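You operate a simulated robot arm through the tools that you are given. There is no shell and no other tool. Be economical: measure what you need, move in short steps, check, and stop when the job is done.

You run a simulated two-armed robot. Do the job below in one go: nothing can be reset, and whatever is moved stays where it is left.

JOB
Take the squared blue masks on the top of the sealer table and put it away on the top of the front end table. Then switch the banding switch on. Then open the bottom blue drawer, fetch the folded green masks and set it inside floor and shut the drawer again. Then fetch the blue binder and stand it on the cream sheet. Then put the grooved plate on the small cream table top away on the front of the far machine table. Then put the orange scrub brush on the long grey table top away on the top of the front end table. Then take the grey sample box and put it on top of the wrapped white pack. Keep to this order. Set down upright: blue binder.

The check looks at the end state, three seconds after you hand in, the way a careful person would. Anything else that was tipped, shoved, dropped, spilled or broken makes it a failure. Flat cloth is picked up by pressing the open fingertips on it (5 to 10 N) and closing them slowly along it; thin cloth reads only 2 to 8 mm in the jaws.

ROBOT AND FRAMES
Two 7-joint arms with fingered hands on one trunk, on a base that drives. Base frame: it is fixed to the floor where the robot stands at the start and does not move with it; the origin is under the middle of the robot, x ahead of it, y to its left, z up; the surface under the hand at the start is at about z = 0.853. Units: m, rad, N and s.
The left shoulder is at the start at [0.08, 0.241, 1.52], the right one opposite. With the tool pointing down near the work surface each hand reaches from about 0.28 to 0.96 m from the robot's upright axis, wherever it stands, measured 20 degrees to its own side. Places, roughly: banding switch [0.5, 0.2, 0.9]; blue binder [-0.25, 7.75, 1.5]; bottom blue drawer [0.4, 2.1, 0.5]; bottom blue drawer floor [0.5, 2.1, 0.4]; cream sheet (32x21x1 cm) [-1.6, 7.6, 0.9]; folded green masks (11x5x2 cm) [0.4, 0.6, 0.9]; front of the far machine table (19x100 cm) [-5.02, -1.6, 0.86]; grey sample box [0.5, 3, 0.75]; grooved plate [1, 4.25, 0.75]; orange scrub brush (11x6x6 cm) [0.7, 3.1, 0.9]; squared blue masks (9x18x3 cm) [0.9, 0, 0.9]; top of the front end table [-2, 3, 0.6]; wrapped white pack [-3, 5.25, 0.25]. Payload 4.9 kg a hand.
Tool frame (each hand has its own): the origin (TCP) lies between the finger pads and is the grasp point; the fingertips stand 0.032 m ahead of it; z points along the fingers, y is the line along which they close. The gripper opens to 0.2 m. The gripper's body begins 0.089 m behind the TCP. The gripper is a hand of 4 fingers: y runs from the thumb to the fingers, the wrist lies at [0, 0, -0.267] in the tool frame, and closing takes about 1.5 s.
Orientation is that of the tool frame in the base frame, as a unit quaternion [w, x, y, z]. With the fingers straight down and closing along the base's y, the tool's x points along the base's -x, its y along +y and its z along -z.

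CONTROLS
- The arms move only by the tool servo_tool. It takes "left_rows", "right_rows" or both (then of equal length, played together; a hand with none holds still); each is one flat list of numbers, 7 for each row, row after row: the gripper command, from -1 (shut) to 1 (fully open), values between in proportion, then the shift along the tool's x, y, z in units of 150 mm (1.0 is 150 mm), then the turn, a rotation vector about the tool's x, y, z in units of 90 degrees (1.0 is 90 degrees). In form: [hand, dx, dy, dz, ax, ay, az, hand, dx, dy, dz, ax, ay, az, ...]. A call has 1 to 10 rows; each row is the pose to reach, as a shift and turn from the pose commanded when the call began, along the tool's axes at that moment. A call with a number of a shift or a turn outside -1 to 1 is refused whole. Each row takes 0.2 s and may step no farther than 0.05 m and 0.15 rad from the row before; otherwise, or with a gripper value out of range, the whole call is refused. Where a pose cannot be reached the arm comes as near as it can. A force on the tool above 40 N (or 10 N above the force at the start of the call, whichever is more), or a blocked arm, ends the call early, and 0.2 s more pass. The fingers move at their own pace (about 0.072 m/s each) and stop on an object; they squeeze with about 30 N. The grip force told is the motor's: it shows also when the fingers shut on nothing. Time passes only in rows, and 0.2 s behind the last, so rows that repeat a pose let the fingers close. It gives the time, the measured TCP pose, the force on the tool (base axes), the opening and the grip force at its end, in the units of the frame above (readings bear some noise), with the torque about the TCP (base axes, N m) and any sound that the robot's microphone picked up.
- Cameras (640 x 400 px; columns grow to the right, rows downward): "scene" is now at [0.0966, 0.0347, 1.6791]; the picture's right is [0.44, -0.90, 0.00], its down [-0.70, -0.35, -0.63] and it looks along [0.56, 0.28, -0.78] (base axes); focal length 266 px, centre (320, 200). "left" rides on the left gripper at [-0.069, -0.069, -0.116] in its tool frame; the picture's right is [0.71, -0.71, 0.00], its down [0.54, 0.54, -0.64] and it looks along [0.45, 0.45, 0.77] (tool axes); focal length 226 px, centre (320, 200). "right" rides on the right gripper at [0.069, -0.069, -0.116] in its tool frame; the picture's right is [0.71, 0.71, 0.00], its down [-0.54, 0.54, -0.64] and it looks along [-0.45, 0.45, 0.77] (tool axes); focal length 226 px, centre (320, 200). There is no depth. A picture from a camera that has moved, and an enlarged one, comes with that camera's place and axes in the base frame and with its lens. The place of the scene camera against the robot may be out by one fixed shift of up to 0.012 m in any direction.
- grab_frame(camera): a new picture of that camera. The clock stands still meanwhile.
- lift_body(by): slides the trunk up (or, below 0, down) by that many m; the arms and the scene camera ride with it, the base frame stays. It gives what a move gives, with no picture.
- drive_base(legs): drives the robot by 1 to 6 legs, each [ahead, left, turn to the left] in m, m and rad, along the robot's own axes; the way and the turn of a leg run together, so that a leg with both is an arc; at most 1.5 m and 3.142 rad a leg. The arms and the cameras ride along, it lands a little off, and it stops where it bumps. It gives what a move gives.
- set_grasp(shape, hand): the hand has 4 fingers and takes this shape, open, in about a second: jaw (thumb against the fingers, like two jaws); tri (thumb and two fingers); tip (a fingertip pinch); poke (one finger out to press); point (the index stretched); flat (the hand flat); cup (the hand cupped); fist (a fist). The gripper value then closes the fingers along that shape, each until it touches; the sizes above hold for jaw. It gives what a move gives, with no picture.
- head_to(pan, tilt): turns the head with the scene camera to pan (to the left, within 1.501 rad either way) and tilt (down, from -0.506 to 1.204), counted from straight ahead of the robot. It gives what a move gives.
- inspect(camera, box): a new picture of the part [left, top, right, bottom] of that camera's present view, enlarged. The clock stands still meanwhile.
- close_job(): hands the job in; it is judged then, once.

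Go step by step. Nothing tells you exact positions but the pictures and the camera data: compare them with the known pose of the tool, close in by small moves and look again before you grip or let go. The budget is 217 turns and 212 pictures, counting those below and the enlarged ones. Unless the task says otherwise, let go and move clear before handing in.

The tools are called after ">>>" by a JSON object that holds its "name" and its "arguments". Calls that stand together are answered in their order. servo_tool: Moves the arms, as the interface text tells. Its arguments: {"type":"object","properties":{"left_rows":{"type":"array"},"right_rows":{"type":"array"}},"required":[]} The other tools are called the same way: lift_body (by) slides the trunk up or down; set_grasp (shape, hand) gives the hand a shape; drive_base (legs) drives the base; head_to (pan, tilt) turns the head that bears the scene camera; grab_frame (camera) takes a picture; inspect (camera, box) takes an enlarged picture of a part of a camera's view; close_job () hands the job in.

At the start:

```text
clock: 0.0
left_tool_pos: [0.4694, 0.5035, 1.1387]
left_tool_rot: [0.0, 0.001, 1.0, 0.0]
left_ft_force: [-0.6, 0.7, 0.1]
left_ft_torque: [0.01, 0.03, 0.0]
left_opening: 0.1997
left_grip_force: 0.1
left_shape: jaw
right_tool_pos: [0.6374, -0.0492, 1.1464]
right_tool_rot: [0.001, 0.0, 1.0, 0.0]
right_ft_force: [0.5, 0.7, -0.2]
right_ft_torque: [-0.02, -0.01, 0.01]
right_opening: 0.1996
right_grip_force: 0.1
right_shape: jaw
trunk travel left (down, up): [-0.428, 0.412]
robot x, y, heading: [-0.0003, -0.0008, 0.003]
head pan, tilt: [0.461, 0.894]
```

scene: 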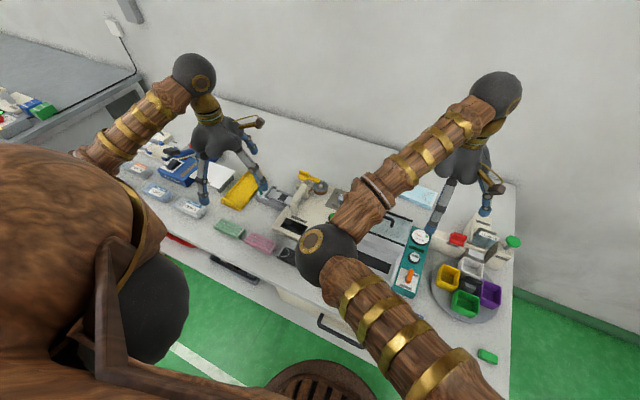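
right: 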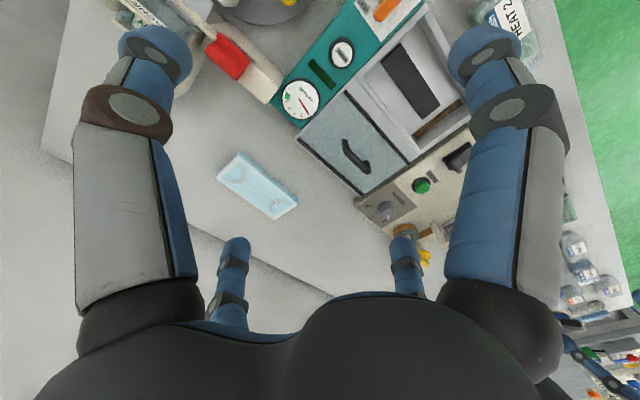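
left: 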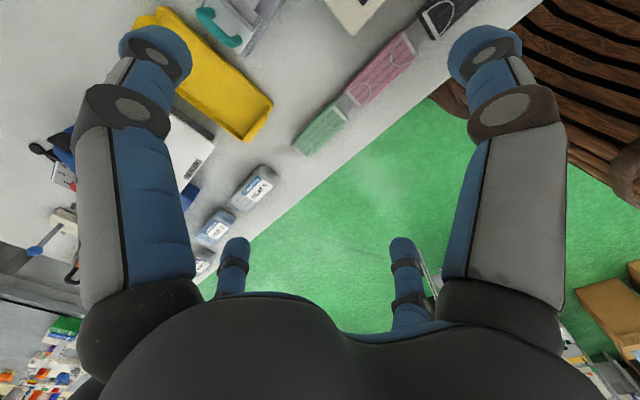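

The squared blue masks show in the right camera at about [0.87, 0.0, 0.86], long side along y. I'll look closer before moving.

>>> {"name": "inspect", "arguments": {"camera": "right", "box": [180, 120, 340, 240]}}

>>> {"name": "head_to", "arguments": {"pan": 0.0, "tilt": 0.75}}

>>> {"name": "grab_frame", "arguments": {"camera": "scene"}}

```text
3.33 times, centred on (260, 180) of right
camera zoom: at [0.569, -0.1171, 1.2638], right [-0.71, 0.71, 0.0], down [0.54, 0.54, 0.64], along [0.45, 0.45, -0.77], focal length 754 px, centre (520, 267)
```

zoom: 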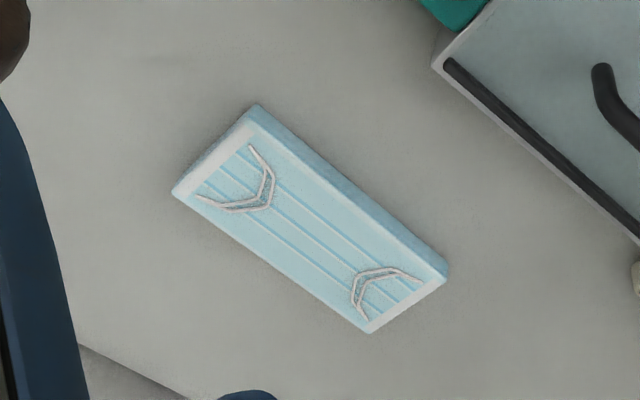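

```text
clock: 0.9
left_tool_pos: [0.468, 0.5032, 1.1385]
left_tool_rot: [0.0, 0.0, 1.0, -0.001]
left_ft_force: [-0.1, 1.0, -0.1]
left_ft_torque: [-0.01, -0.01, -0.01]
left_opening: 0.1997
left_grip_force: 0.0
left_shape: jaw
right_tool_pos: [0.6372, -0.0481, 1.1473]
right_tool_rot: [0.0, -0.001, 1.0, 0.0]
right_ft_force: [-0.4, -0.2, -0.3]
right_ft_torque: [0.0, -0.03, -0.01]
right_opening: 0.1998
right_grip_force: 0.1
right_shape: jaw
trunk travel left (down, up): [-0.428, 0.412]
robot x, y, heading: [0.0001, -0.0018, -0.001]
head pan, tilt: [0.0, 0.75]
```

```text
207 pictures are left
camera scene: at [0.1115, 0.0011, 1.6905], right [0.0, -1.0, 0.0], down [-0.68, 0.0, -0.73], along [0.73, 0.0, -0.68], focal length 266 px, centre (320, 200)
```

scene: 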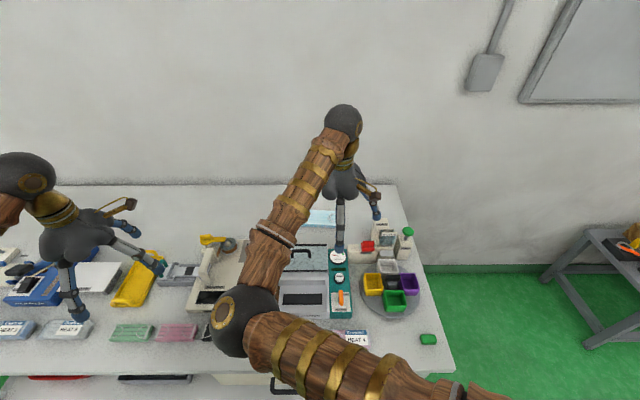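

Masks are a pad about 2 cm thick, so I'll grip across the 9 cm width. First turn the right hand 90° and go over it.

>>> {"name": "servo_tool", "arguments": {"right_rows": [1, -0.1, 0.03, 0, 0, 0, 0.095, 1, -0.2, 0.06, 0, 0, 0, 0.19, 1, -0.3, 0.09, 0, 0, 0, 0.285, 1, -0.4, 0.12, 0, 0, 0, 0.38, 1, -0.5, 0.15, 0, 0, 0, 0.475, 1, -0.6, 0.18, 0, 0, 0, 0.57, 1, -0.7, 0.21, 0, 0, 0, 0.665, 1, -0.8, 0.24, 0, 0, 0, 0.76, 1, -0.9, 0.27, 0, 0, 0, 0.855, 1, -1, 0.3, 0, 0, 0, 0.95]}}

>>> {"name": "grab_frame", "arguments": {"camera": "right"}}

```text
clock: 3.1
left_tool_pos: [0.4697, 0.5038, 1.1373]
left_tool_rot: [0.0, 0.0, 1.0, 0.001]
left_ft_force: [-1.1, 0.1, 0.4]
left_ft_torque: [0.0, 0.02, -0.02]
left_opening: 0.1998
left_grip_force: 0.1
left_shape: jaw
right_tool_pos: [0.7877, -0.0046, 1.1465]
right_tool_rot: [-0.001, 0.68, 0.733, 0.0]
right_ft_force: [-0.6, -0.1, -0.4]
right_ft_torque: [-0.06, 0.0, 0.02]
right_opening: 0.1998
right_grip_force: 0.1
right_shape: jaw
trunk travel left (down, up): [-0.428, 0.412]
robot x, y, heading: [-0.0003, -0.0007, -0.005]
head pan, tilt: [0.0, 0.75]
```

```text
206 pictures are left
camera right: at [0.7149, 0.0596, 1.2637], right [0.65, 0.76, 0.0], down [0.58, -0.5, 0.64], along [0.49, -0.42, -0.77], focal length 226 px, centre (320, 200)
```

right: 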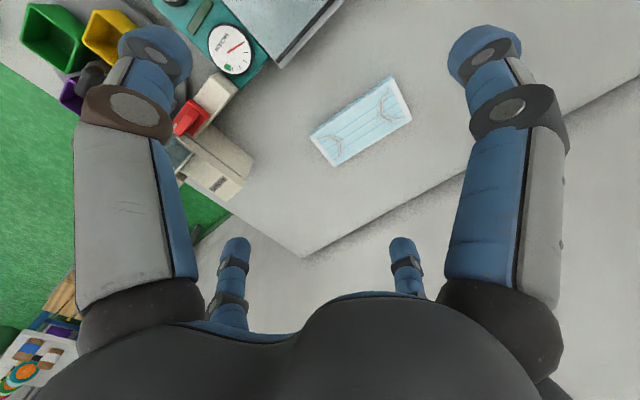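

Masks centre about [0.877, 0.008]. Move above it and down partway, then re-look.

>>> {"name": "servo_tool", "arguments": {"right_rows": [0.8, 0.005, 0.12, 0.2, 0, 0, 0.01, 0.6, 0.01, 0.24, 0.4, 0, 0, 0.02, 0.5, 0.015, 0.36, 0.6, 0, 0, 0.03, 0.5, 0.02, 0.48, 0.8, 0, 0, 0.04, 0.5, 0.02, 0.6, 1, 0, 0, 0.05, 0.5, 0.02, 0.6, 1, 0, 0, 0.05]}}

>>> {"name": "grab_frame", "arguments": {"camera": "right"}}

```text
clock: 4.5
left_tool_pos: [0.4684, 0.5031, 1.1379]
left_tool_rot: [0.0, 0.001, 1.0, 0.0]
left_ft_force: [0.2, 0.3, 0.2]
left_ft_torque: [-0.01, 0.0, 0.02]
left_opening: 0.1996
left_grip_force: 0.0
left_shape: jaw
right_tool_pos: [0.878, 0.0062, 0.9975]
right_tool_rot: [0.0, 0.707, 0.707, -0.001]
right_ft_force: [-0.4, 0.4, 0.0]
right_ft_torque: [0.0, -0.01, -0.01]
right_opening: 0.1502
right_grip_force: 0.0
right_shape: jaw
trunk travel left (down, up): [-0.428, 0.412]
robot x, y, heading: [-0.0004, -0.0017, -0.004]
head pan, tilt: [0.0, 0.75]
```

```text
205 pictures are left
camera right: at [0.8086, 0.076, 1.1135], right [0.71, 0.71, 0.0], down [0.54, -0.54, 0.64], along [0.45, -0.46, -0.77], focal length 226 px, centre (320, 200)
```

right: 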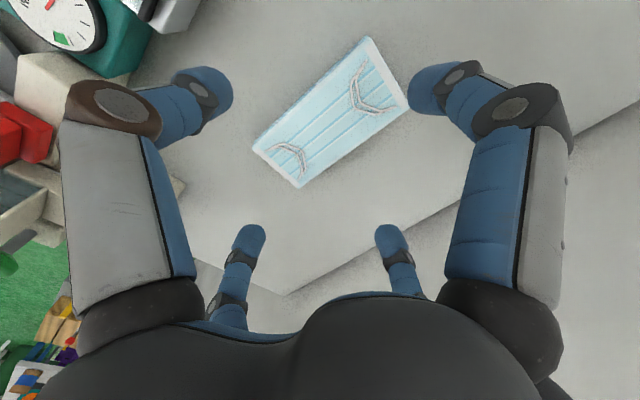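

Alignment good. Descend to fingertips just above the table, close, and lift.

>>> {"name": "servo_tool", "arguments": {"right_rows": [0.5, 0.01, 0.01, 0.25, 0, 0, 0, 0.5, 0.01, 0.01, 0.5, 0, 0, 0, 0.5, 0.01, 0.01, 0.7, 0, 0, 0, 0.3, 0.01, 0.01, 0.7, 0, 0, 0, 0, 0.01, 0.01, 0.7, 0, 0, 0, -0.4, 0.01, 0.01, 0.7, 0, 0, 0, -0.8, 0.01, 0.01, 0.7, 0, 0, 0, -1, 0.01, 0.01, 0.7, 0, 0, 0, -1, 0.01, 0.01, 0.7, 0, 0, 0]}}

>>> {"name": "grab_frame", "arguments": {"camera": "right"}}

```text
clock: 6.5
left_tool_pos: [0.4701, 0.504, 1.1381]
left_tool_rot: [-0.001, 0.0, 1.0, 0.0]
left_ft_force: [-0.5, -0.5, 0.1]
left_ft_torque: [0.01, 0.0, -0.04]
left_opening: 0.1999
left_grip_force: 0.1
left_shape: jaw
right_tool_pos: [0.8709, 0.0038, 0.8942]
right_tool_rot: [-0.001, 0.707, 0.707, -0.001]
right_ft_force: [0.2, -0.1, -0.6]
right_ft_torque: [-0.04, 0.0, -0.03]
right_opening: 0.0144
right_grip_force: 29.8
right_shape: jaw
right hand out of reach, approached as far as the arm can: row 3, 4, 5, 6, 7, 8, 9
trunk travel left (down, up): [-0.428, 0.412]
robot x, y, heading: [0.0016, 0.0031, -0.001]
head pan, tilt: [0.0, 0.75]
```

```text
204 pictures are left
camera right: at [0.8022, 0.073, 1.0106], right [0.71, 0.71, 0.0], down [0.54, -0.54, 0.64], along [0.45, -0.45, -0.77], focal length 226 px, centre (320, 200)
```

right: 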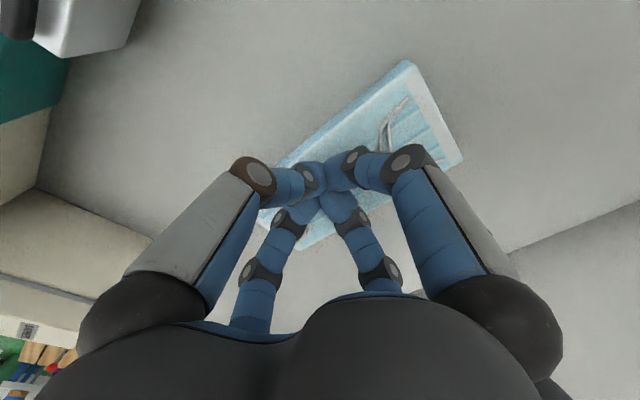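

The jaws stopped at 14 mm, having perhaps pinched the pad. Lift slowly and look.

>>> {"name": "servo_tool", "arguments": {"right_rows": [-1, 0, -0.01, -0.15, 0, 0, 0, -1, 0, -0.02, -0.3, 0, 0, 0, -1, 0, -0.05, -0.5, 0, 0, 0]}}

>>> {"name": "grab_frame", "arguments": {"camera": "right"}}

```text
clock: 7.3
left_tool_pos: [0.4687, 0.5036, 1.1384]
left_tool_rot: [-0.001, 0.001, 1.0, 0.0]
left_ft_force: [-0.1, -0.4, 0.0]
left_ft_torque: [-0.01, -0.04, -0.01]
left_opening: 0.1997
left_grip_force: 0.1
left_shape: jaw
right_tool_pos: [0.8618, 0.003, 0.9698]
right_tool_rot: [0.0, 0.707, 0.707, 0.0]
right_ft_force: [-0.1, 0.8, -0.3]
right_ft_torque: [-0.01, 0.0, 0.01]
right_opening: 0.0137
right_grip_force: 29.6
right_shape: jaw
trunk travel left (down, up): [-0.428, 0.412]
robot x, y, heading: [0.0023, 0.0011, 0.001]
head pan, tilt: [0.0, 0.75]
```

```text
203 pictures are left
camera right: at [0.7937, 0.0727, 1.0869], right [0.71, 0.71, 0.0], down [0.54, -0.54, 0.64], along [0.45, -0.45, -0.77], focal length 226 px, centre (320, 200)
```

right: 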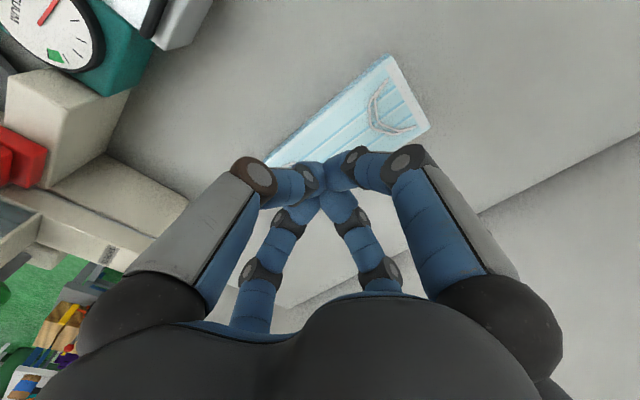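

The grip slid off, the masks are still in place. I was at the reach limit, so I'll lift the hand, lower the trunk, then press on the cloth as advised.

>>> {"name": "servo_tool", "arguments": {"right_rows": [-0.6, 0, 0, -0.3, 0, 0, 0, -0.3, 0, 0, -0.6, 0, 0, 0, -0.2, 0, 0, -0.9, 0, 0, 0]}}

>>> {"name": "lift_body", "arguments": {"by": -0.13}}

>>> {"name": "grab_frame", "arguments": {"camera": "right"}}

```text
clock: 8.1
left_tool_pos: [0.4702, 0.5037, 1.1379]
left_tool_rot: [-0.001, 0.0, 1.0, 0.0]
left_ft_force: [-0.7, -0.4, -0.9]
left_ft_torque: [0.03, 0.02, -0.01]
left_opening: 0.2
left_grip_force: 0.1
left_shape: jaw
right_tool_pos: [0.8627, 0.0035, 1.1046]
right_tool_rot: [0.0, 0.708, 0.707, 0.0]
right_ft_force: [-0.1, 0.1, -1.1]
right_ft_torque: [-0.03, 0.0, -0.04]
right_opening: 0.0794
right_grip_force: 0.0
right_shape: jaw
trunk travel left (down, up): [-0.428, 0.412]
robot x, y, heading: [0.001, 0.0001, 0.001]
head pan, tilt: [0.0, 0.75]
```

```text
clock: 9.7
left_tool_pos: [0.4683, 0.5033, 1.0077]
left_tool_rot: [0.0, 0.0, 1.0, -0.001]
left_ft_force: [0.5, 0.5, -0.5]
left_ft_torque: [0.01, -0.01, 0.0]
left_opening: 0.2
left_grip_force: 0.2
left_shape: jaw
right_tool_pos: [0.862, 0.0049, 0.9762]
right_tool_rot: [0.001, 0.707, 0.707, 0.0]
right_ft_force: [0.6, 0.2, -0.5]
right_ft_torque: [0.02, -0.01, -0.02]
right_opening: 0.0795
right_grip_force: 0.0
right_shape: jaw
trunk travel left (down, up): [-0.298, 0.542]
robot x, y, heading: [0.0026, -0.0017, 0.001]
head pan, tilt: [0.0, 0.75]
```

```text
202 pictures are left
camera right: at [0.794, 0.0732, 1.0924], right [0.71, 0.71, 0.0], down [0.54, -0.54, 0.64], along [0.45, -0.45, -0.77], focal length 226 px, centre (320, 200)
```

right: 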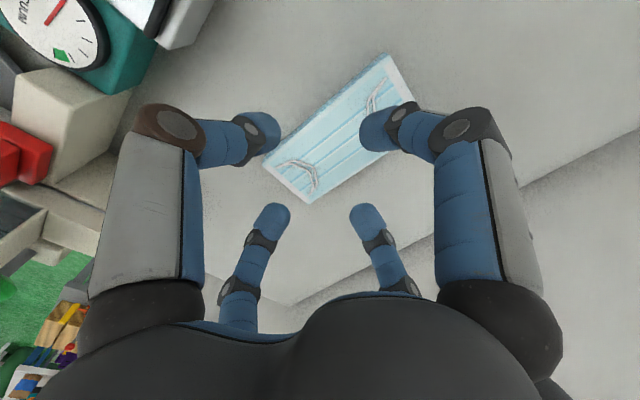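

Thumb near, three fingers far; the hand needs about 2 cm more forward. Descend to just above the cloth and read the force.

>>> {"name": "servo_tool", "arguments": {"right_rows": [-0.2, 0.03, 0.07, 0.2, 0, 0, 0, -0.2, 0.06, 0.13, 0.4, 0, 0, 0, -0.2, 0.06, 0.13, 0.5, 0, 0, 0]}}

>>> {"name": "grab_frame", "arguments": {"camera": "right"}}

```text
clock: 10.5
left_tool_pos: [0.4696, 0.5024, 1.0077]
left_tool_rot: [0.0, 0.0, 1.0, -0.001]
left_ft_force: [0.3, -0.3, -0.5]
left_ft_torque: [-0.05, 0.01, 0.02]
left_opening: 0.1998
left_grip_force: 0.1
left_shape: jaw
right_tool_pos: [0.883, 0.0124, 0.9009]
right_tool_rot: [0.0, 0.707, 0.707, 0.0]
right_ft_force: [0.0, 0.4, -0.8]
right_ft_torque: [-0.03, -0.07, 0.02]
right_opening: 0.0795
right_grip_force: 0.0
right_shape: jaw
trunk travel left (down, up): [-0.298, 0.542]
robot x, y, heading: [-0.003, -0.0025, 0.002]
head pan, tilt: [0.0, 0.75]
```

```text
201 pictures are left
camera right: at [0.814, 0.0819, 1.0172], right [0.71, 0.71, 0.0], down [0.54, -0.54, 0.64], along [0.45, -0.46, -0.77], focal length 226 px, centre (320, 200)
```

right: 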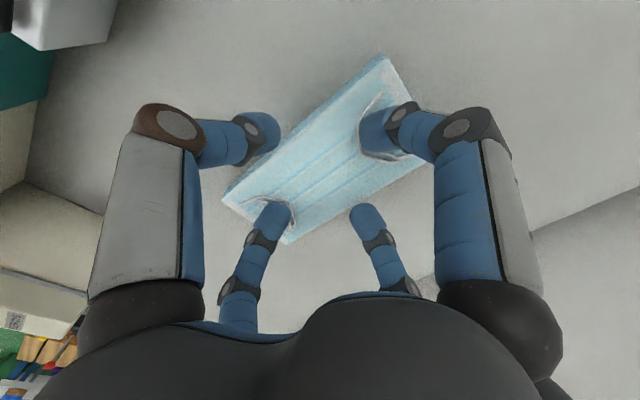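

No contact yet. Go down in small steps.

>>> {"name": "servo_tool", "arguments": {"right_rows": [-0.2, 0, 0, 0.04, 0, 0, 0, -0.2, 0, 0, 0.07, 0, 0, 0, -0.2, 0, 0, 0.1, 0, 0, 0]}}

```text
clock: 11.3
left_tool_pos: [0.4666, 0.5034, 1.01]
left_tool_rot: [0.002, 0.0, 1.0, -0.001]
left_ft_force: [-0.5, 0.2, -0.3]
left_ft_torque: [0.02, 0.0, 0.01]
left_opening: 0.1998
left_grip_force: 0.1
left_shape: jaw
right_tool_pos: [0.8815, 0.0132, 0.8948]
right_tool_rot: [0.003, 0.708, 0.707, 0.004]
right_ft_force: [3.7, -1.3, 38.1]
right_ft_torque: [-0.16, -0.58, -0.03]
right_opening: 0.0823
right_grip_force: 0.1
right_shape: jaw
trunk travel left (down, up): [-0.298, 0.542]
robot x, y, heading: [0.003, 0.0039, 0.004]
head pan, tilt: [0.0, 0.75]
```

Contact at about z 0.896 (38 N, too hard). Ease back to ~8 N, then close slowly.

>>> {"name": "servo_tool", "arguments": {"right_rows": [-0.2, 0, 0, -0.045, 0, 0, 0, -0.2, 0, 0, -0.05, 0, 0, 0]}}

```text
clock: 11.9
left_tool_pos: [0.468, 0.5029, 1.0102]
left_tool_rot: [0.001, 0.0, 1.0, 0.001]
left_ft_force: [-0.1, 0.2, 0.1]
left_ft_torque: [-0.01, -0.02, 0.02]
left_opening: 0.1997
left_grip_force: 0.0
left_shape: jaw
right_tool_pos: [0.8805, 0.0132, 0.8942]
right_tool_rot: [0.0, 0.707, 0.707, 0.0]
right_ft_force: [6.5, -0.8, 23.5]
right_ft_torque: [-0.03, -0.66, 0.0]
right_opening: 0.0819
right_grip_force: 0.0
right_shape: jaw
trunk travel left (down, up): [-0.298, 0.542]
robot x, y, heading: [0.0004, -0.0, 0.002]
head pan, tilt: [0.0, 0.75]
```

>>> {"name": "servo_tool", "arguments": {"right_rows": [-0.2, 0, 0, -0.035, 0, 0, 0, -0.2, 0, 0, -0.035, 0, 0, 0]}}

```text
clock: 12.5
left_tool_pos: [0.47, 0.5026, 1.0082]
left_tool_rot: [0.0, 0.0, 1.0, -0.001]
left_ft_force: [0.0, -0.9, 0.6]
left_ft_torque: [0.03, -0.01, 0.01]
left_opening: 0.1999
left_grip_force: 0.0
left_shape: jaw
right_tool_pos: [0.8819, 0.0128, 0.8952]
right_tool_rot: [-0.001, 0.708, 0.707, -0.002]
right_ft_force: [-0.9, 0.2, 0.7]
right_ft_torque: [-0.01, 0.0, 0.0]
right_opening: 0.0803
right_grip_force: 0.0
right_shape: jaw
trunk travel left (down, up): [-0.298, 0.542]
robot x, y, heading: [0.0017, 0.0004, 0.003]
head pan, tilt: [0.0, 0.75]
```

Now press slightly (~2 mm) and close slowly.

>>> {"name": "servo_tool", "arguments": {"right_rows": [-0.2, 0, 0, 0.014, 0, 0, 0, -0.3, 0, 0, 0.014, 0, 0, 0, -0.4, 0, 0, 0.014, 0, 0, 0, -0.5, 0, 0, 0.014, 0, 0, 0, -0.6, 0, 0, 0.014, 0, 0, 0, -0.7, 0, 0, 0.014, 0, 0, 0, -0.8, 0, 0, 0.014, 0, 0, 0, -0.9, 0, 0, 0.014, 0, 0, 0, -1, 0, 0, 0.014, 0, 0, 0, -1, 0, 0, 0.014, 0, 0, 0]}}

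>>> {"name": "grab_frame", "arguments": {"camera": "right"}}

```text
clock: 14.7
left_tool_pos: [0.4679, 0.5024, 1.0098]
left_tool_rot: [0.001, 0.0, 1.0, 0.0]
left_ft_force: [0.4, 0.2, 0.6]
left_ft_torque: [0.0, -0.01, 0.0]
left_opening: 0.1998
left_grip_force: 0.1
left_shape: jaw
right_tool_pos: [0.8822, 0.0126, 0.9]
right_tool_rot: [0.002, 0.708, 0.707, 0.001]
right_ft_force: [2.7, -0.3, 15.8]
right_ft_torque: [-0.02, -0.19, -0.03]
right_opening: 0.0
right_grip_force: 29.9
right_shape: jaw
trunk travel left (down, up): [-0.298, 0.542]
robot x, y, heading: [-0.0029, -0.0005, 0.004]
head pan, tilt: [0.0, 0.75]
```

```text
200 pictures are left
camera right: at [0.8134, 0.0824, 1.0156], right [0.71, 0.71, 0.0], down [0.54, -0.54, 0.64], along [0.46, -0.45, -0.76], focal length 226 px, centre (320, 200)
```

right: 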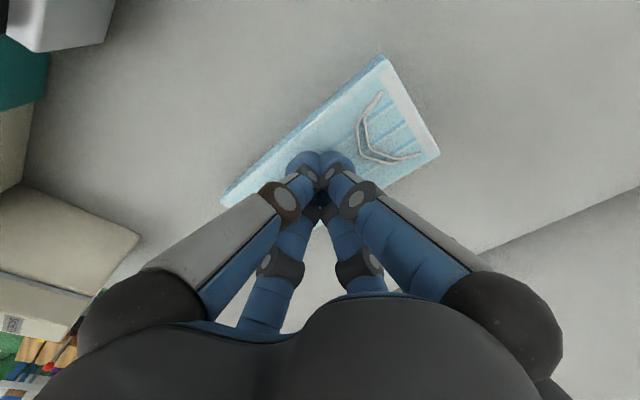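

Closed on nothing: the pad is stiff, so I should straddle its edges with the tips at the table. Raise, open to 14 cm and look.

>>> {"name": "servo_tool", "arguments": {"right_rows": [-0.8, 0, 0, -0.2, 0, 0, 0, -0.3, 0, 0, -0.4, 0, 0, 0, 0.1, 0, 0, -0.4, 0, 0, 0, 0.4, 0, 0, -0.4, 0, 0, 0, 0.4, 0, 0, -0.2, 0, 0, 0, 0.4, 0, 0, 0, 0, 0, 0]}}

>>> {"name": "grab_frame", "arguments": {"camera": "right"}}

```text
clock: 16.1
left_tool_pos: [0.4703, 0.5025, 1.0081]
left_tool_rot: [0.0, 0.001, 1.0, -0.001]
left_ft_force: [0.3, 0.1, -0.4]
left_ft_torque: [-0.02, 0.02, -0.02]
left_opening: 0.1998
left_grip_force: 0.2
left_shape: jaw
right_tool_pos: [0.8825, 0.013, 0.8974]
right_tool_rot: [0.0, 0.707, 0.708, 0.0]
right_ft_force: [-0.4, -0.2, 0.1]
right_ft_torque: [0.01, 0.01, -0.01]
right_opening: 0.1394
right_grip_force: 0.0
right_shape: jaw
trunk travel left (down, up): [-0.298, 0.542]
robot x, y, heading: [0.0023, -0.0019, -0.001]
head pan, tilt: [0.0, 0.75]
```

```text
199 pictures are left
camera right: at [0.8145, 0.0825, 1.0129], right [0.71, 0.71, 0.0], down [0.54, -0.54, 0.64], along [0.45, -0.45, -0.77], focal length 226 px, centre (320, 200)
```

right: 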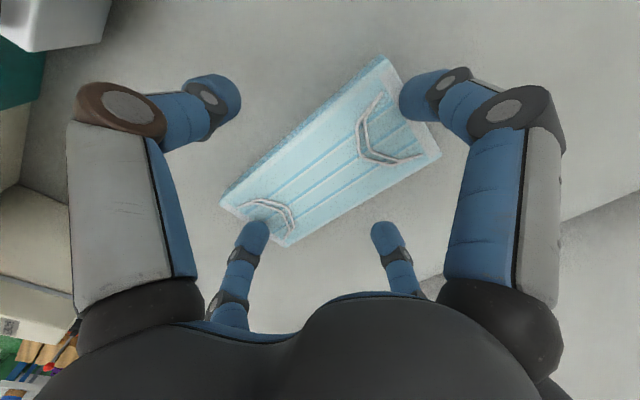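

The four fingers sit like a cross (±x and ±y), so the ±x fingers landed on the mask's ends. I'll open fully, align yaw, and straddle all four sides.

>>> {"name": "servo_tool", "arguments": {"right_rows": [0.6, 0, 0, -0.2, 0, 0, 0.02, 0.8, 0, 0, -0.4, 0, 0, 0.05, 1, 0, 0, -0.4, 0, 0, 0.05, 1, 0, 0, -0.4, 0, 0, 0.05, 1, 0, 0, -0.4, 0, 0, 0.05]}}

>>> {"name": "grab_frame", "arguments": {"camera": "right"}}

```text
clock: 17.3
left_tool_pos: [0.4698, 0.5025, 1.0074]
left_tool_rot: [0.0, 0.0, 1.0, 0.0]
left_ft_force: [0.6, -0.2, 0.3]
left_ft_torque: [0.0, -0.01, -0.05]
left_opening: 0.1999
left_grip_force: 0.0
left_shape: jaw
right_tool_pos: [0.8822, 0.0136, 0.9559]
right_tool_rot: [0.001, 0.735, 0.678, 0.0]
right_ft_force: [-0.1, -0.1, -0.8]
right_ft_torque: [0.04, 0.01, -0.01]
right_opening: 0.2
right_grip_force: 0.1
right_shape: jaw
trunk travel left (down, up): [-0.298, 0.542]
robot x, y, heading: [0.0009, 0.0024, 0.002]
head pan, tilt: [0.0, 0.75]
```

```text
198 pictures are left
camera right: at [0.8189, 0.0879, 1.0733], right [0.76, 0.65, 0.0], down [0.5, -0.58, 0.64], along [0.42, -0.49, -0.77], focal length 226 px, centre (320, 200)
```

right: 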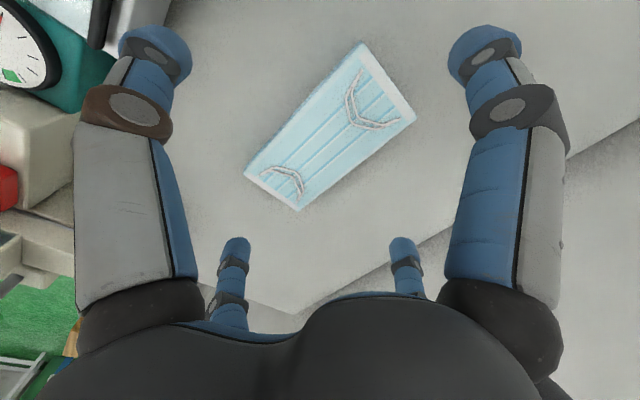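

Centred within 3 mm. Descend in steps to the table.

>>> {"name": "servo_tool", "arguments": {"right_rows": [1, -0.02, 0.02, 0.2, 0, 0, 0, 1, -0.02, 0.02, 0.35, 0, 0, 0, 1, -0.02, 0.02, 0.42, 0, 0, 0, 1, -0.02, 0.02, 0.46, 0, 0, 0]}}

>>> {"name": "grab_frame", "arguments": {"camera": "right"}}

```text
clock: 18.3
left_tool_pos: [0.4701, 0.503, 1.0076]
left_tool_rot: [0.0, 0.0, 1.0, 0.0]
left_ft_force: [-0.4, 0.5, -0.4]
left_ft_torque: [-0.05, 0.02, -0.01]
left_opening: 0.2001
left_grip_force: 0.0
left_shape: jaw
right_tool_pos: [0.8844, 0.0094, 0.8867]
right_tool_rot: [0.001, 0.734, 0.679, -0.001]
right_ft_force: [0.2, 0.3, -0.1]
right_ft_torque: [-0.02, 0.01, -0.01]
right_opening: 0.2002
right_grip_force: 0.0
right_shape: jaw
trunk travel left (down, up): [-0.298, 0.542]
robot x, y, heading: [-0.0049, 0.0015, -0.004]
head pan, tilt: [0.0, 0.75]
```

```text
197 pictures are left
camera right: at [0.822, 0.0842, 1.0034], right [0.76, 0.65, 0.0], down [0.5, -0.58, 0.64], along [0.42, -0.49, -0.77], focal length 226 px, centre (320, 200)
```

right: 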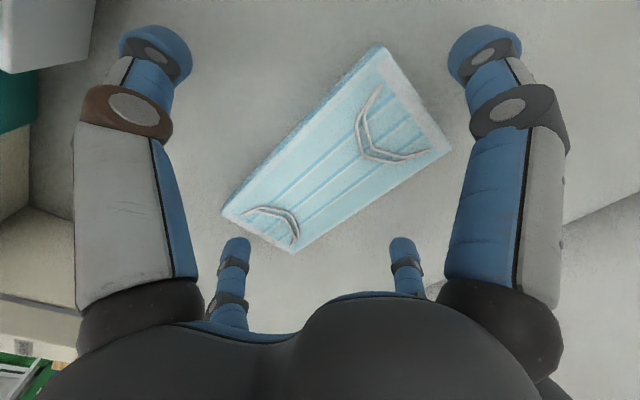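

Not touching anything yet; go lower carefully.

>>> {"name": "servo_tool", "arguments": {"right_rows": [1, 0, 0, 0.04, 0, 0, 0, 1, 0, 0, 0.07, 0, 0, 0, 1, 0, 0, 0.09, 0, 0, 0]}}

```text
clock: 19.1
left_tool_pos: [0.4685, 0.5031, 1.009]
left_tool_rot: [-0.001, 0.0, 1.0, 0.0]
left_ft_force: [-0.1, -0.3, -0.5]
left_ft_torque: [-0.03, -0.05, -0.03]
left_opening: 0.1998
left_grip_force: 0.0
left_shape: jaw
right_tool_pos: [0.8853, 0.0108, 0.8735]
right_tool_rot: [0.0, 0.734, 0.679, 0.0]
right_ft_force: [-0.2, 0.7, 0.8]
right_ft_torque: [0.01, -0.03, 0.03]
right_opening: 0.2
right_grip_force: 0.0
right_shape: jaw
trunk travel left (down, up): [-0.298, 0.542]
robot x, y, heading: [-0.0006, 0.0001, 0.002]
head pan, tilt: [0.0, 0.75]
```

Clear so far at z 0.8735. Close gradually to 0.10 and check.

>>> {"name": "servo_tool", "arguments": {"right_rows": [0.8, 0, 0, 0, 0, 0, 0, 0.6, 0, 0, 0, 0, 0, 0, 0.4, 0, 0, 0, 0, 0, 0, 0.2, 0, 0, 0, 0, 0, 0, 0.1, 0, 0, 0, 0, 0, 0, 0.1, 0, 0, 0, 0, 0, 0]}}

>>> {"name": "grab_frame", "arguments": {"camera": "right"}}

```text
clock: 20.5
left_tool_pos: [0.4696, 0.5031, 1.0079]
left_tool_rot: [0.001, 0.0, 1.0, 0.0]
left_ft_force: [0.3, 0.2, 0.2]
left_ft_torque: [0.02, 0.02, 0.01]
left_opening: 0.1996
left_grip_force: 0.0
left_shape: jaw
right_tool_pos: [0.8842, 0.0096, 0.8737]
right_tool_rot: [0.0, 0.734, 0.679, 0.0]
right_ft_force: [0.3, -0.1, 0.9]
right_ft_torque: [-0.01, -0.06, 0.01]
right_opening: 0.1272
right_grip_force: 0.0
right_shape: jaw
trunk travel left (down, up): [-0.298, 0.542]
robot x, y, heading: [0.0002, -0.0012, 0.0]
head pan, tilt: [0.0, 0.75]
```

```text
196 pictures are left
camera right: at [0.8217, 0.0843, 0.9901], right [0.76, 0.65, 0.0], down [0.5, -0.58, 0.64], along [0.42, -0.49, -0.77], focal length 226 px, centre (320, 200)
```

right: 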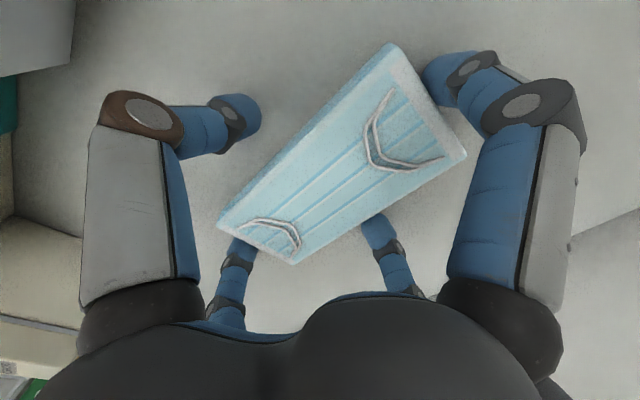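

The end fingers are at the mask's ends. Continue closing.

>>> {"name": "servo_tool", "arguments": {"right_rows": [-0.1, 0, 0, 0, 0, 0, 0, -0.3, 0, 0, 0, 0, 0, 0, -0.5, 0, 0, 0, 0, 0, 0, -0.7, 0, 0, 0, 0, 0, 0, -1, 0, 0, 0, 0, 0, 0, -1, 0, 0, 0, 0, 0, 0]}}

>>> {"name": "grab_frame", "arguments": {"camera": "right"}}

```text
clock: 21.9
left_tool_pos: [0.4697, 0.5026, 1.0085]
left_tool_rot: [0.0, 0.0, 1.0, 0.001]
left_ft_force: [0.2, 0.0, 0.1]
left_ft_torque: [0.02, -0.01, -0.01]
left_opening: 0.1999
left_grip_force: 0.0
left_shape: jaw
right_tool_pos: [0.8854, 0.0095, 0.8738]
right_tool_rot: [-0.001, 0.734, 0.679, 0.0]
right_ft_force: [0.6, 0.1, -0.4]
right_ft_torque: [0.02, 0.0, 0.01]
right_opening: 0.1025
right_grip_force: 29.9
right_shape: jaw
trunk travel left (down, up): [-0.298, 0.542]
robot x, y, heading: [-0.0029, 0.0043, 0.002]
head pan, tilt: [0.0, 0.75]
```

```text
195 pictures are left
camera right: at [0.8217, 0.0843, 0.9898], right [0.76, 0.65, 0.0], down [0.5, -0.58, 0.64], along [0.42, -0.49, -0.77], focal length 226 px, centre (320, 200)
```

right: 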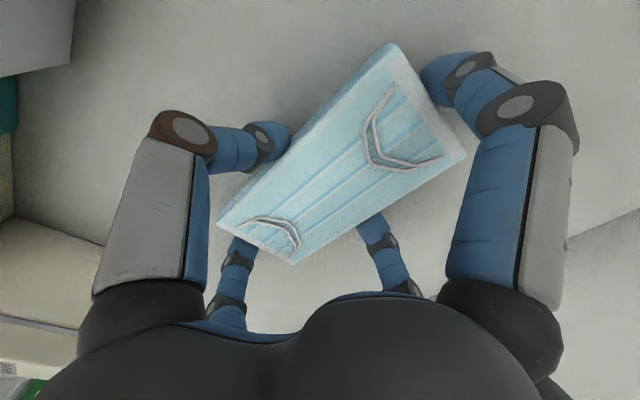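

Gripped on all four sides (opening 0.10, 30 N). Lift.

>>> {"name": "servo_tool", "arguments": {"right_rows": [-1, 0, 0, -0.1, 0, 0, 0, -1, 0, 0, -0.25, 0, 0, 0, -1, 0, 0, -0.45, 0, 0, 0, -1, 0, 0, -0.7, 0, 0, 0, -1, 0, 0, -1, 0, 0, 0]}}

>>> {"name": "grab_frame", "arguments": {"camera": "right"}}

```text
clock: 23.1
left_tool_pos: [0.4688, 0.5041, 1.0083]
left_tool_rot: [0.0, 0.0, 1.0, 0.0]
left_ft_force: [0.5, -0.5, 0.2]
left_ft_torque: [-0.01, -0.01, -0.01]
left_opening: 0.2
left_grip_force: 0.1
left_shape: jaw
right_tool_pos: [0.8851, 0.0075, 1.026]
right_tool_rot: [-0.001, 0.734, 0.679, -0.001]
right_ft_force: [0.0, 0.1, -0.2]
right_ft_torque: [0.0, -0.04, -0.03]
right_opening: 0.1029
right_grip_force: 29.6
right_shape: jaw
trunk travel left (down, up): [-0.298, 0.542]
robot x, y, heading: [0.0006, -0.0022, -0.002]
head pan, tilt: [0.0, 0.75]
```

```text
194 pictures are left
camera right: at [0.8215, 0.0831, 1.1423], right [0.76, 0.65, 0.0], down [0.5, -0.58, 0.64], along [0.42, -0.49, -0.77], focal length 226 px, centre (320, 200)
```

right: 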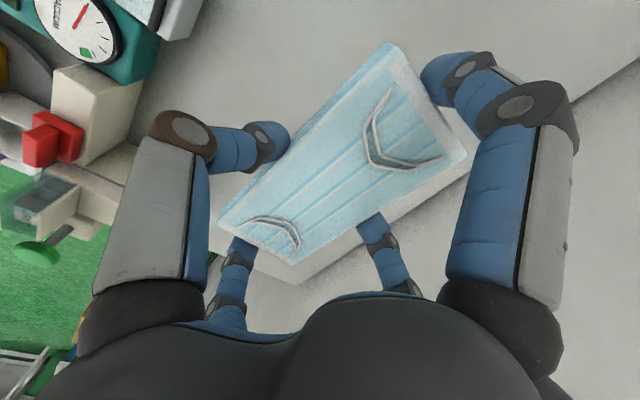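

Holding the masks. Raise the trunk, pull the hand back in two moves, and look left for the route.

>>> {"name": "lift_body", "arguments": {"by": 0.13}}

>>> {"name": "servo_tool", "arguments": {"right_rows": [-1, 0, -0.25, -0.1, 0, 0, 0, -1, 0, -0.5, -0.2, 0, 0, 0, -1, 0, -0.75, -0.2, 0, 0, 0, -1, 0, -1, -0.2, 0, 0, 0]}}

>>> {"name": "servo_tool", "arguments": {"right_rows": [-1, -0.2, -0.22, 0, 0, 0, 0, -1, -0.4, -0.44, 0, 0, 0, 0, -1, -0.6, -0.66, 0, 0, 0, 0, -1, -0.8, -0.88, 0, 0, 0, 0, -1, -1, -1, 0, 0, 0, 0]}}

>>> {"name": "head_to", "arguments": {"pan": 1.3, "tilt": 0.3}}

>>> {"name": "grab_frame", "arguments": {"camera": "scene"}}

```text
clock: 24.7
left_tool_pos: [0.47, 0.5034, 1.1382]
left_tool_rot: [0.0, 0.001, 1.0, 0.0]
left_ft_force: [1.4, 0.2, -0.2]
left_ft_torque: [0.04, 0.02, -0.04]
left_opening: 0.1999
left_grip_force: 0.0
left_shape: jaw
right_tool_pos: [0.8861, 0.0095, 1.1544]
right_tool_rot: [0.0, 0.734, 0.679, 0.0]
right_ft_force: [-0.1, 0.3, -0.6]
right_ft_torque: [0.03, 0.04, 0.01]
right_opening: 0.1029
right_grip_force: 29.6
right_shape: jaw
trunk travel left (down, up): [-0.428, 0.412]
robot x, y, heading: [0.0011, -0.0039, 0.001]
head pan, tilt: [0.0, 0.75]
```

```text
clock: 25.7
left_tool_pos: [0.4696, 0.5012, 1.1389]
left_tool_rot: [0.0, 0.001, 1.0, -0.001]
left_ft_force: [0.2, -0.7, 0.0]
left_ft_torque: [-0.01, -0.01, 0.0]
left_opening: 0.1999
left_grip_force: 0.1
left_shape: jaw
right_tool_pos: [0.7364, 0.0187, 1.1866]
right_tool_rot: [0.0, 0.734, 0.679, 0.0]
right_ft_force: [-0.1, -0.7, 0.6]
right_ft_torque: [0.02, -0.01, 0.04]
right_opening: 0.1025
right_grip_force: 30.6
right_shape: jaw
right hand out of reach, approached as far as the arm can: row 1
trunk travel left (down, up): [-0.428, 0.412]
robot x, y, heading: [-0.0009, -0.0025, 0.002]
head pan, tilt: [0.0, 0.75]
```

```text
clock: 26.9
left_tool_pos: [0.4696, 0.5021, 1.1396]
left_tool_rot: [0.0, 0.0, 1.0, 0.001]
left_ft_force: [0.5, 0.7, 0.2]
left_ft_torque: [0.01, -0.02, -0.03]
left_opening: 0.2
left_grip_force: 0.0
left_shape: jaw
right_tool_pos: [0.5734, -0.1179, 1.1856]
right_tool_rot: [-0.001, 0.734, 0.679, 0.0]
right_ft_force: [0.3, -1.2, 0.2]
right_ft_torque: [0.02, 0.02, -0.01]
right_opening: 0.1023
right_grip_force: 29.9
right_shape: jaw
trunk travel left (down, up): [-0.428, 0.412]
robot x, y, heading: [0.0029, 0.0016, 0.001]
head pan, tilt: [0.0, 0.75]
```

```text
clock: 28.3
left_tool_pos: [0.4691, 0.504, 1.1373]
left_tool_rot: [0.0, 0.0, 1.0, 0.0]
left_ft_force: [0.2, -0.3, 0.9]
left_ft_torque: [-0.01, -0.02, -0.01]
left_opening: 0.1998
left_grip_force: 0.1
left_shape: jaw
right_tool_pos: [0.5744, -0.1181, 1.1853]
right_tool_rot: [-0.001, 0.735, 0.678, 0.0]
right_ft_force: [-0.9, 0.0, -0.9]
right_ft_torque: [0.06, -0.02, 0.01]
right_opening: 0.1025
right_grip_force: 29.7
right_shape: jaw
trunk travel left (down, up): [-0.428, 0.412]
robot x, y, heading: [-0.004, 0.0002, 0.001]
head pan, tilt: [1.3, 0.3]
```

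```text
193 pictures are left
camera scene: at [0.0537, 0.0911, 1.7309], right [0.96, -0.27, 0.0], down [-0.08, -0.29, -0.96], along [0.26, 0.92, -0.3], focal length 266 px, centre (320, 200)
```

scene: 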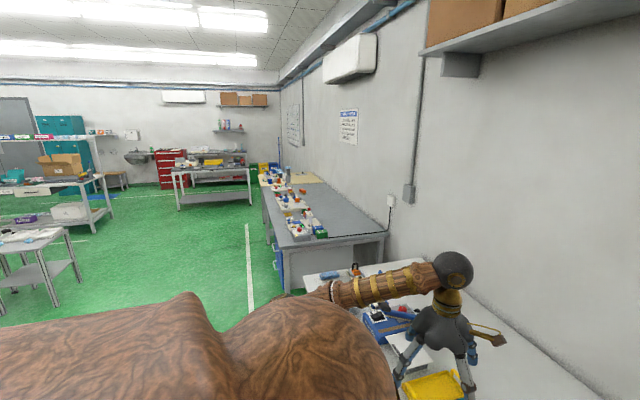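

The long table runs along the wall; the end tables seem to be off to the left. Back off, turn left and look.

>>> {"name": "drive_base", "arguments": {"legs": [[-0.45, 0, 0], [0, 0, 1.9]]}}

>>> {"name": "head_to", "arguments": {"pan": 0.3, "tilt": 0.3}}

>>> {"name": "grab_frame", "arguments": {"camera": "scene"}}

```text
clock: 35.6
left_tool_pos: [-1.0798, 0.2815, 1.1382]
left_tool_rot: [-0.001, 0.813, -0.582, 0.0]
left_ft_force: [0.2, 0.3, 0.0]
left_ft_torque: [-0.02, 0.0, -0.02]
left_opening: 0.2
left_grip_force: 0.0
left_shape: jaw
right_tool_pos: [-0.526, 0.5817, 1.1851]
right_tool_rot: [0.0, -0.124, 0.992, 0.0]
right_ft_force: [0.0, 0.0, -0.3]
right_ft_torque: [-0.02, 0.0, -0.01]
right_opening: 0.1022
right_grip_force: 30.2
right_shape: jaw
trunk travel left (down, up): [-0.428, 0.412]
robot x, y, heading: [-0.4506, -0.0018, 1.902]
head pan, tilt: [1.3, 0.3]
```

```text
clock: 36.9
left_tool_pos: [-1.0818, 0.2813, 1.1375]
left_tool_rot: [0.0, 0.812, -0.583, -0.001]
left_ft_force: [-0.2, 0.4, -0.4]
left_ft_torque: [0.0, 0.02, 0.02]
left_opening: 0.2001
left_grip_force: 0.0
left_shape: jaw
right_tool_pos: [-0.5268, 0.581, 1.1848]
right_tool_rot: [0.0, -0.125, 0.992, 0.0]
right_ft_force: [-0.1, 0.1, 0.1]
right_ft_torque: [0.04, -0.01, -0.01]
right_opening: 0.102
right_grip_force: 29.7
right_shape: jaw
trunk travel left (down, up): [-0.428, 0.412]
robot x, y, heading: [-0.4514, -0.0009, 1.901]
head pan, tilt: [0.3, 0.3]
```

```text
192 pictures are left
camera scene: at [-0.5191, 0.1046, 1.7309], right [0.81, 0.59, 0.0], down [0.17, -0.24, -0.96], along [-0.56, 0.77, -0.3], focal length 266 px, centre (320, 200)
```

scene: 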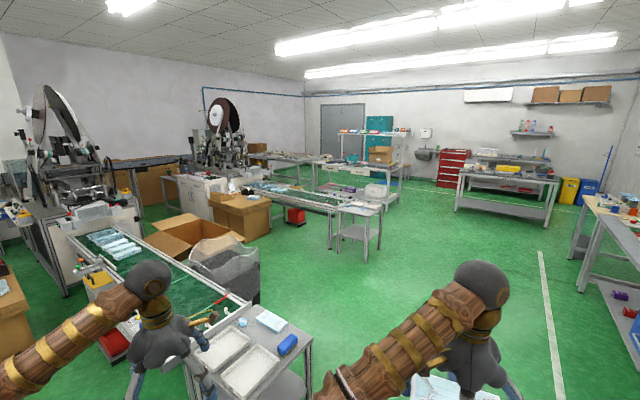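

The front end table ([-2, 3, 0.6]) is the small table at the end of the far conveyor line. Drive toward it by a clear path and face it.

>>> {"name": "drive_base", "arguments": {"legs": [[0, 0, -0.33], [1.2, 0, 0], [0, 0, 0.5], [1.0, 0, 0], [0, 0, 0.4]]}}

>>> {"name": "head_to", "arguments": {"pan": 0.0, "tilt": 0.6}}

>>> {"name": "grab_frame", "arguments": {"camera": "scene"}}

```text
clock: 51.4
left_tool_pos: [-1.6059, 1.9765, 1.1378]
left_tool_rot: [0.0, 0.945, -0.327, 0.0]
left_ft_force: [0.3, 0.4, -0.2]
left_ft_torque: [-0.03, 0.0, -0.02]
left_opening: 0.2
left_grip_force: 0.1
left_shape: jaw
right_tool_pos: [-1.3043, 2.5294, 1.1849]
right_tool_rot: [0.0, -0.402, 0.916, 0.001]
right_ft_force: [-0.4, 0.6, -1.0]
right_ft_torque: [0.0, 0.02, 0.02]
right_opening: 0.1021
right_grip_force: 29.8
right_shape: jaw
trunk travel left (down, up): [-0.428, 0.412]
robot x, y, heading: [-0.9243, 2.0848, 2.479]
head pan, tilt: [0.3, 0.3]
```

```text
clock: 52.2
left_tool_pos: [-1.6049, 1.9752, 1.1381]
left_tool_rot: [0.0, 0.945, -0.326, 0.0]
left_ft_force: [-0.4, 0.5, -0.4]
left_ft_torque: [0.0, 0.01, 0.01]
left_opening: 0.1999
left_grip_force: 0.0
left_shape: jaw
right_tool_pos: [-1.3036, 2.527, 1.1852]
right_tool_rot: [0.0, -0.401, 0.916, 0.0]
right_ft_force: [0.1, 0.3, 0.4]
right_ft_torque: [-0.01, -0.01, 0.03]
right_opening: 0.1018
right_grip_force: 30.6
right_shape: jaw
trunk travel left (down, up): [-0.428, 0.412]
robot x, y, heading: [-0.9253, 2.0835, 2.48]
head pan, tilt: [0.0, 0.6]
```

```text
191 pictures are left
camera scene: at [-1.0208, 2.1549, 1.7035], right [0.62, 0.79, 0.0], down [0.44, -0.35, -0.83], along [-0.65, 0.51, -0.56], focal length 266 px, centre (320, 200)
```

scene: 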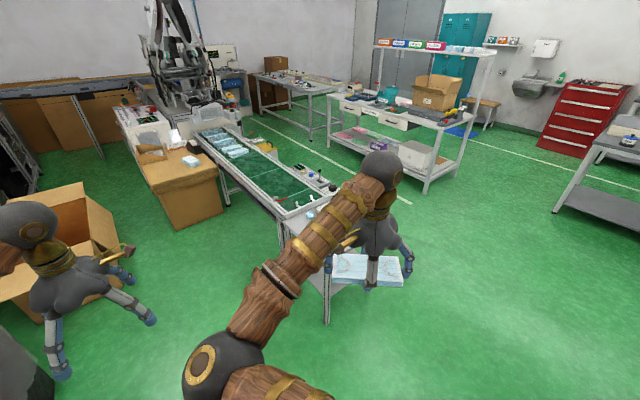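

The arm hides the table. Drive 0.4 m nearer, and swing the right hand aside to see.

>>> {"name": "drive_base", "arguments": {"legs": [[0.4, 0, 0]]}}

>>> {"name": "grab_frame", "arguments": {"camera": "right"}}

>>> {"name": "head_to", "arguments": {"pan": 0.0, "tilt": 0.9}}

>>> {"name": "grab_frame", "arguments": {"camera": "scene"}}

```text
clock: 54.7
left_tool_pos: [-1.9198, 2.2249, 1.1393]
left_tool_rot: [0.0, 0.944, -0.329, 0.001]
left_ft_force: [0.0, 0.7, 0.4]
left_ft_torque: [0.02, 0.0, 0.01]
left_opening: 0.2
left_grip_force: 0.2
left_shape: jaw
right_tool_pos: [-1.616, 2.7774, 1.1861]
right_tool_rot: [0.0, -0.4, 0.917, 0.0]
right_ft_force: [-1.0, -0.5, -0.1]
right_ft_torque: [-0.03, -0.04, 0.02]
right_opening: 0.1018
right_grip_force: 30.0
right_shape: jaw
trunk travel left (down, up): [-0.428, 0.412]
robot x, y, heading: [-1.2365, 2.3281, 2.471]
head pan, tilt: [0.0, 0.6]
```

```text
190 pictures are left
camera right: at [-1.6121, 2.6799, 1.3023], right [-1.0, -0.04, 0.0], down [-0.03, 0.77, 0.64], along [-0.02, 0.64, -0.77], focal length 226 px, centre (320, 200)
```

right: 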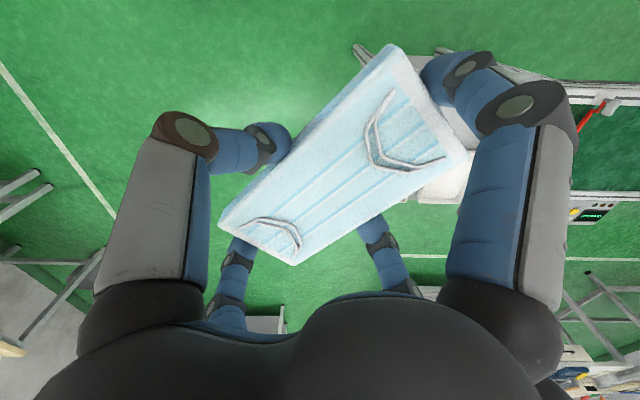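

```text
clock: 55.5
left_tool_pos: [-1.9206, 2.2276, 1.1376]
left_tool_rot: [0.0, 0.944, -0.329, 0.0]
left_ft_force: [0.2, -0.1, -0.4]
left_ft_torque: [0.0, -0.04, 0.01]
left_opening: 0.1998
left_grip_force: 0.1
left_shape: jaw
right_tool_pos: [-1.617, 2.7784, 1.1843]
right_tool_rot: [0.0, -0.399, 0.917, -0.001]
right_ft_force: [-0.2, 0.2, -1.1]
right_ft_torque: [0.0, -0.01, 0.0]
right_opening: 0.1017
right_grip_force: 29.9
right_shape: jaw
trunk travel left (down, up): [-0.428, 0.412]
robot x, y, heading: [-1.2406, 2.3298, 2.469]
head pan, tilt: [0.0, 0.901]
```

```text
189 pictures are left
camera scene: at [-1.3246, 2.3957, 1.6786], right [0.62, 0.78, 0.0], down [0.61, -0.49, -0.62], along [-0.49, 0.39, -0.78], focal length 266 px, centre (320, 200)
```

scene: 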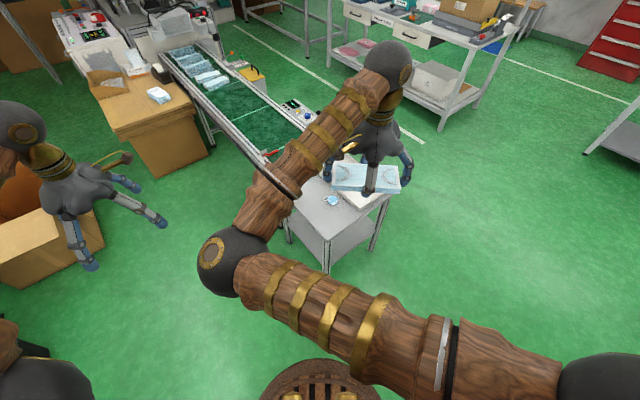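

The table top is partly hidden. Swing the right hand to the right to see the free area.

>>> {"name": "servo_tool", "arguments": {"right_rows": [-1, -0.25, 0, -0.05, 0, 0, 0, -1, -0.5, 0, -0.1, 0, 0, 0, -1, -0.75, 0, -0.1, 0, 0, 0, -1, -1, 0, -0.1, 0, 0, 0]}}

>>> {"name": "servo_tool", "arguments": {"right_rows": [-1, -0.25, -0.1, 0, 0, 0, 0, -1, -0.5, -0.2, 0, 0, 0, 0, -1, -0.75, -0.3, 0, 0, 0, 0, -1, -1, -0.4, 0, 0, 0, 0]}}

>>> {"name": "grab_frame", "arguments": {"camera": "scene"}}

```text
clock: 56.5
left_tool_pos: [-1.9189, 2.2273, 1.1384]
left_tool_rot: [0.0, 0.945, -0.328, 0.0]
left_ft_force: [-0.2, 0.2, 0.1]
left_ft_torque: [-0.04, 0.03, 0.0]
left_opening: 0.1999
left_grip_force: 0.0
left_shape: jaw
right_tool_pos: [-1.514, 2.8878, 1.1999]
right_tool_rot: [-0.001, -0.4, 0.917, 0.0]
right_ft_force: [-0.9, 0.6, -0.2]
right_ft_torque: [0.0, 0.02, 0.02]
right_opening: 0.1019
right_grip_force: 30.5
right_shape: jaw
trunk travel left (down, up): [-0.428, 0.412]
robot x, y, heading: [-1.2359, 2.3297, 2.471]
head pan, tilt: [0.0, 0.901]
```

```text
clock: 57.5
left_tool_pos: [-1.9189, 2.227, 1.1381]
left_tool_rot: [0.001, 0.944, -0.329, 0.0]
left_ft_force: [-1.1, 0.5, 0.6]
left_ft_torque: [-0.03, 0.0, -0.02]
left_opening: 0.2
left_grip_force: 0.0
left_shape: jaw
right_tool_pos: [-1.368, 2.9575, 1.1995]
right_tool_rot: [0.0, -0.399, 0.917, -0.001]
right_ft_force: [0.4, -0.3, -0.3]
right_ft_torque: [-0.05, -0.01, -0.01]
right_opening: 0.1017
right_grip_force: 29.7
right_shape: jaw
trunk travel left (down, up): [-0.428, 0.412]
robot x, y, heading: [-1.2414, 2.3307, 2.474]
head pan, tilt: [0.0, 0.901]
```

```text
188 pictures are left
camera scene: at [-1.3224, 2.3973, 1.6786], right [0.62, 0.78, 0.0], down [0.61, -0.49, -0.62], along [-0.49, 0.38, -0.78], focal length 266 px, centre (320, 200)
```

scene: 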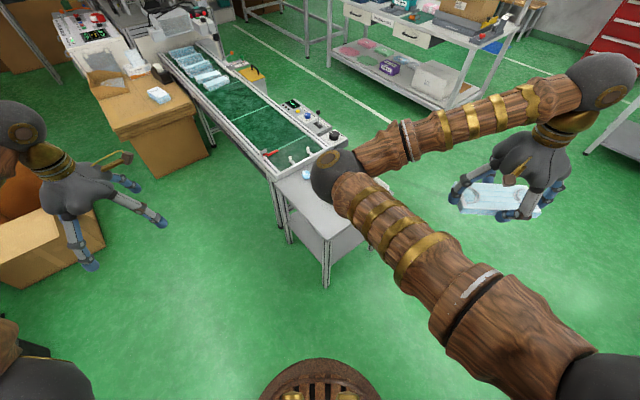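

Slide the base to the right so the table stands clear of the arm in view.

>>> {"name": "drive_base", "arguments": {"legs": [[0.1, -0.45, 0]]}}

>>> {"name": "head_to", "arguments": {"pan": 0.25, "tilt": 0.75}}

>>> {"name": "grab_frame", "arguments": {"camera": "scene"}}

```text
clock: 60.3
left_tool_pos: [-1.717, 2.6412, 1.1383]
left_tool_rot: [-0.001, 0.945, -0.328, 0.001]
left_ft_force: [0.3, 0.7, 0.2]
left_ft_torque: [0.01, -0.03, 0.03]
left_opening: 0.1996
left_grip_force: 0.1
left_shape: jaw
right_tool_pos: [-1.1676, 3.3702, 1.2]
right_tool_rot: [-0.001, -0.4, 0.916, 0.0]
right_ft_force: [-0.6, 0.9, 1.0]
right_ft_torque: [0.02, -0.04, 0.01]
right_opening: 0.1017
right_grip_force: 29.9
right_shape: jaw
trunk travel left (down, up): [-0.428, 0.412]
robot x, y, heading: [-1.0332, 2.7461, 2.472]
head pan, tilt: [0.0, 0.901]
```

```text
clock: 61.1
left_tool_pos: [-1.7161, 2.6411, 1.1392]
left_tool_rot: [0.0, 0.944, -0.329, 0.0]
left_ft_force: [-0.2, -0.2, -0.3]
left_ft_torque: [0.0, -0.02, -0.03]
left_opening: 0.1997
left_grip_force: 0.0
left_shape: jaw
right_tool_pos: [-1.1674, 3.3717, 1.2001]
right_tool_rot: [0.0, -0.401, 0.916, -0.001]
right_ft_force: [0.1, -0.1, 0.4]
right_ft_torque: [0.0, 0.01, 0.02]
right_opening: 0.102
right_grip_force: 30.0
right_shape: jaw
trunk travel left (down, up): [-0.428, 0.412]
robot x, y, heading: [-1.0385, 2.7494, 2.468]
head pan, tilt: [0.25, 0.75]
```

```text
187 pictures are left
camera scene: at [-1.1377, 2.7996, 1.6905], right [0.41, 0.91, 0.0], down [0.62, -0.28, -0.73], along [-0.67, 0.3, -0.68], focal length 266 px, centre (320, 200)
```

scene: 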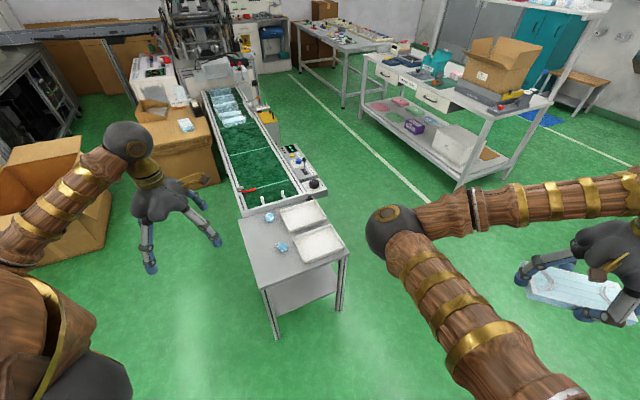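

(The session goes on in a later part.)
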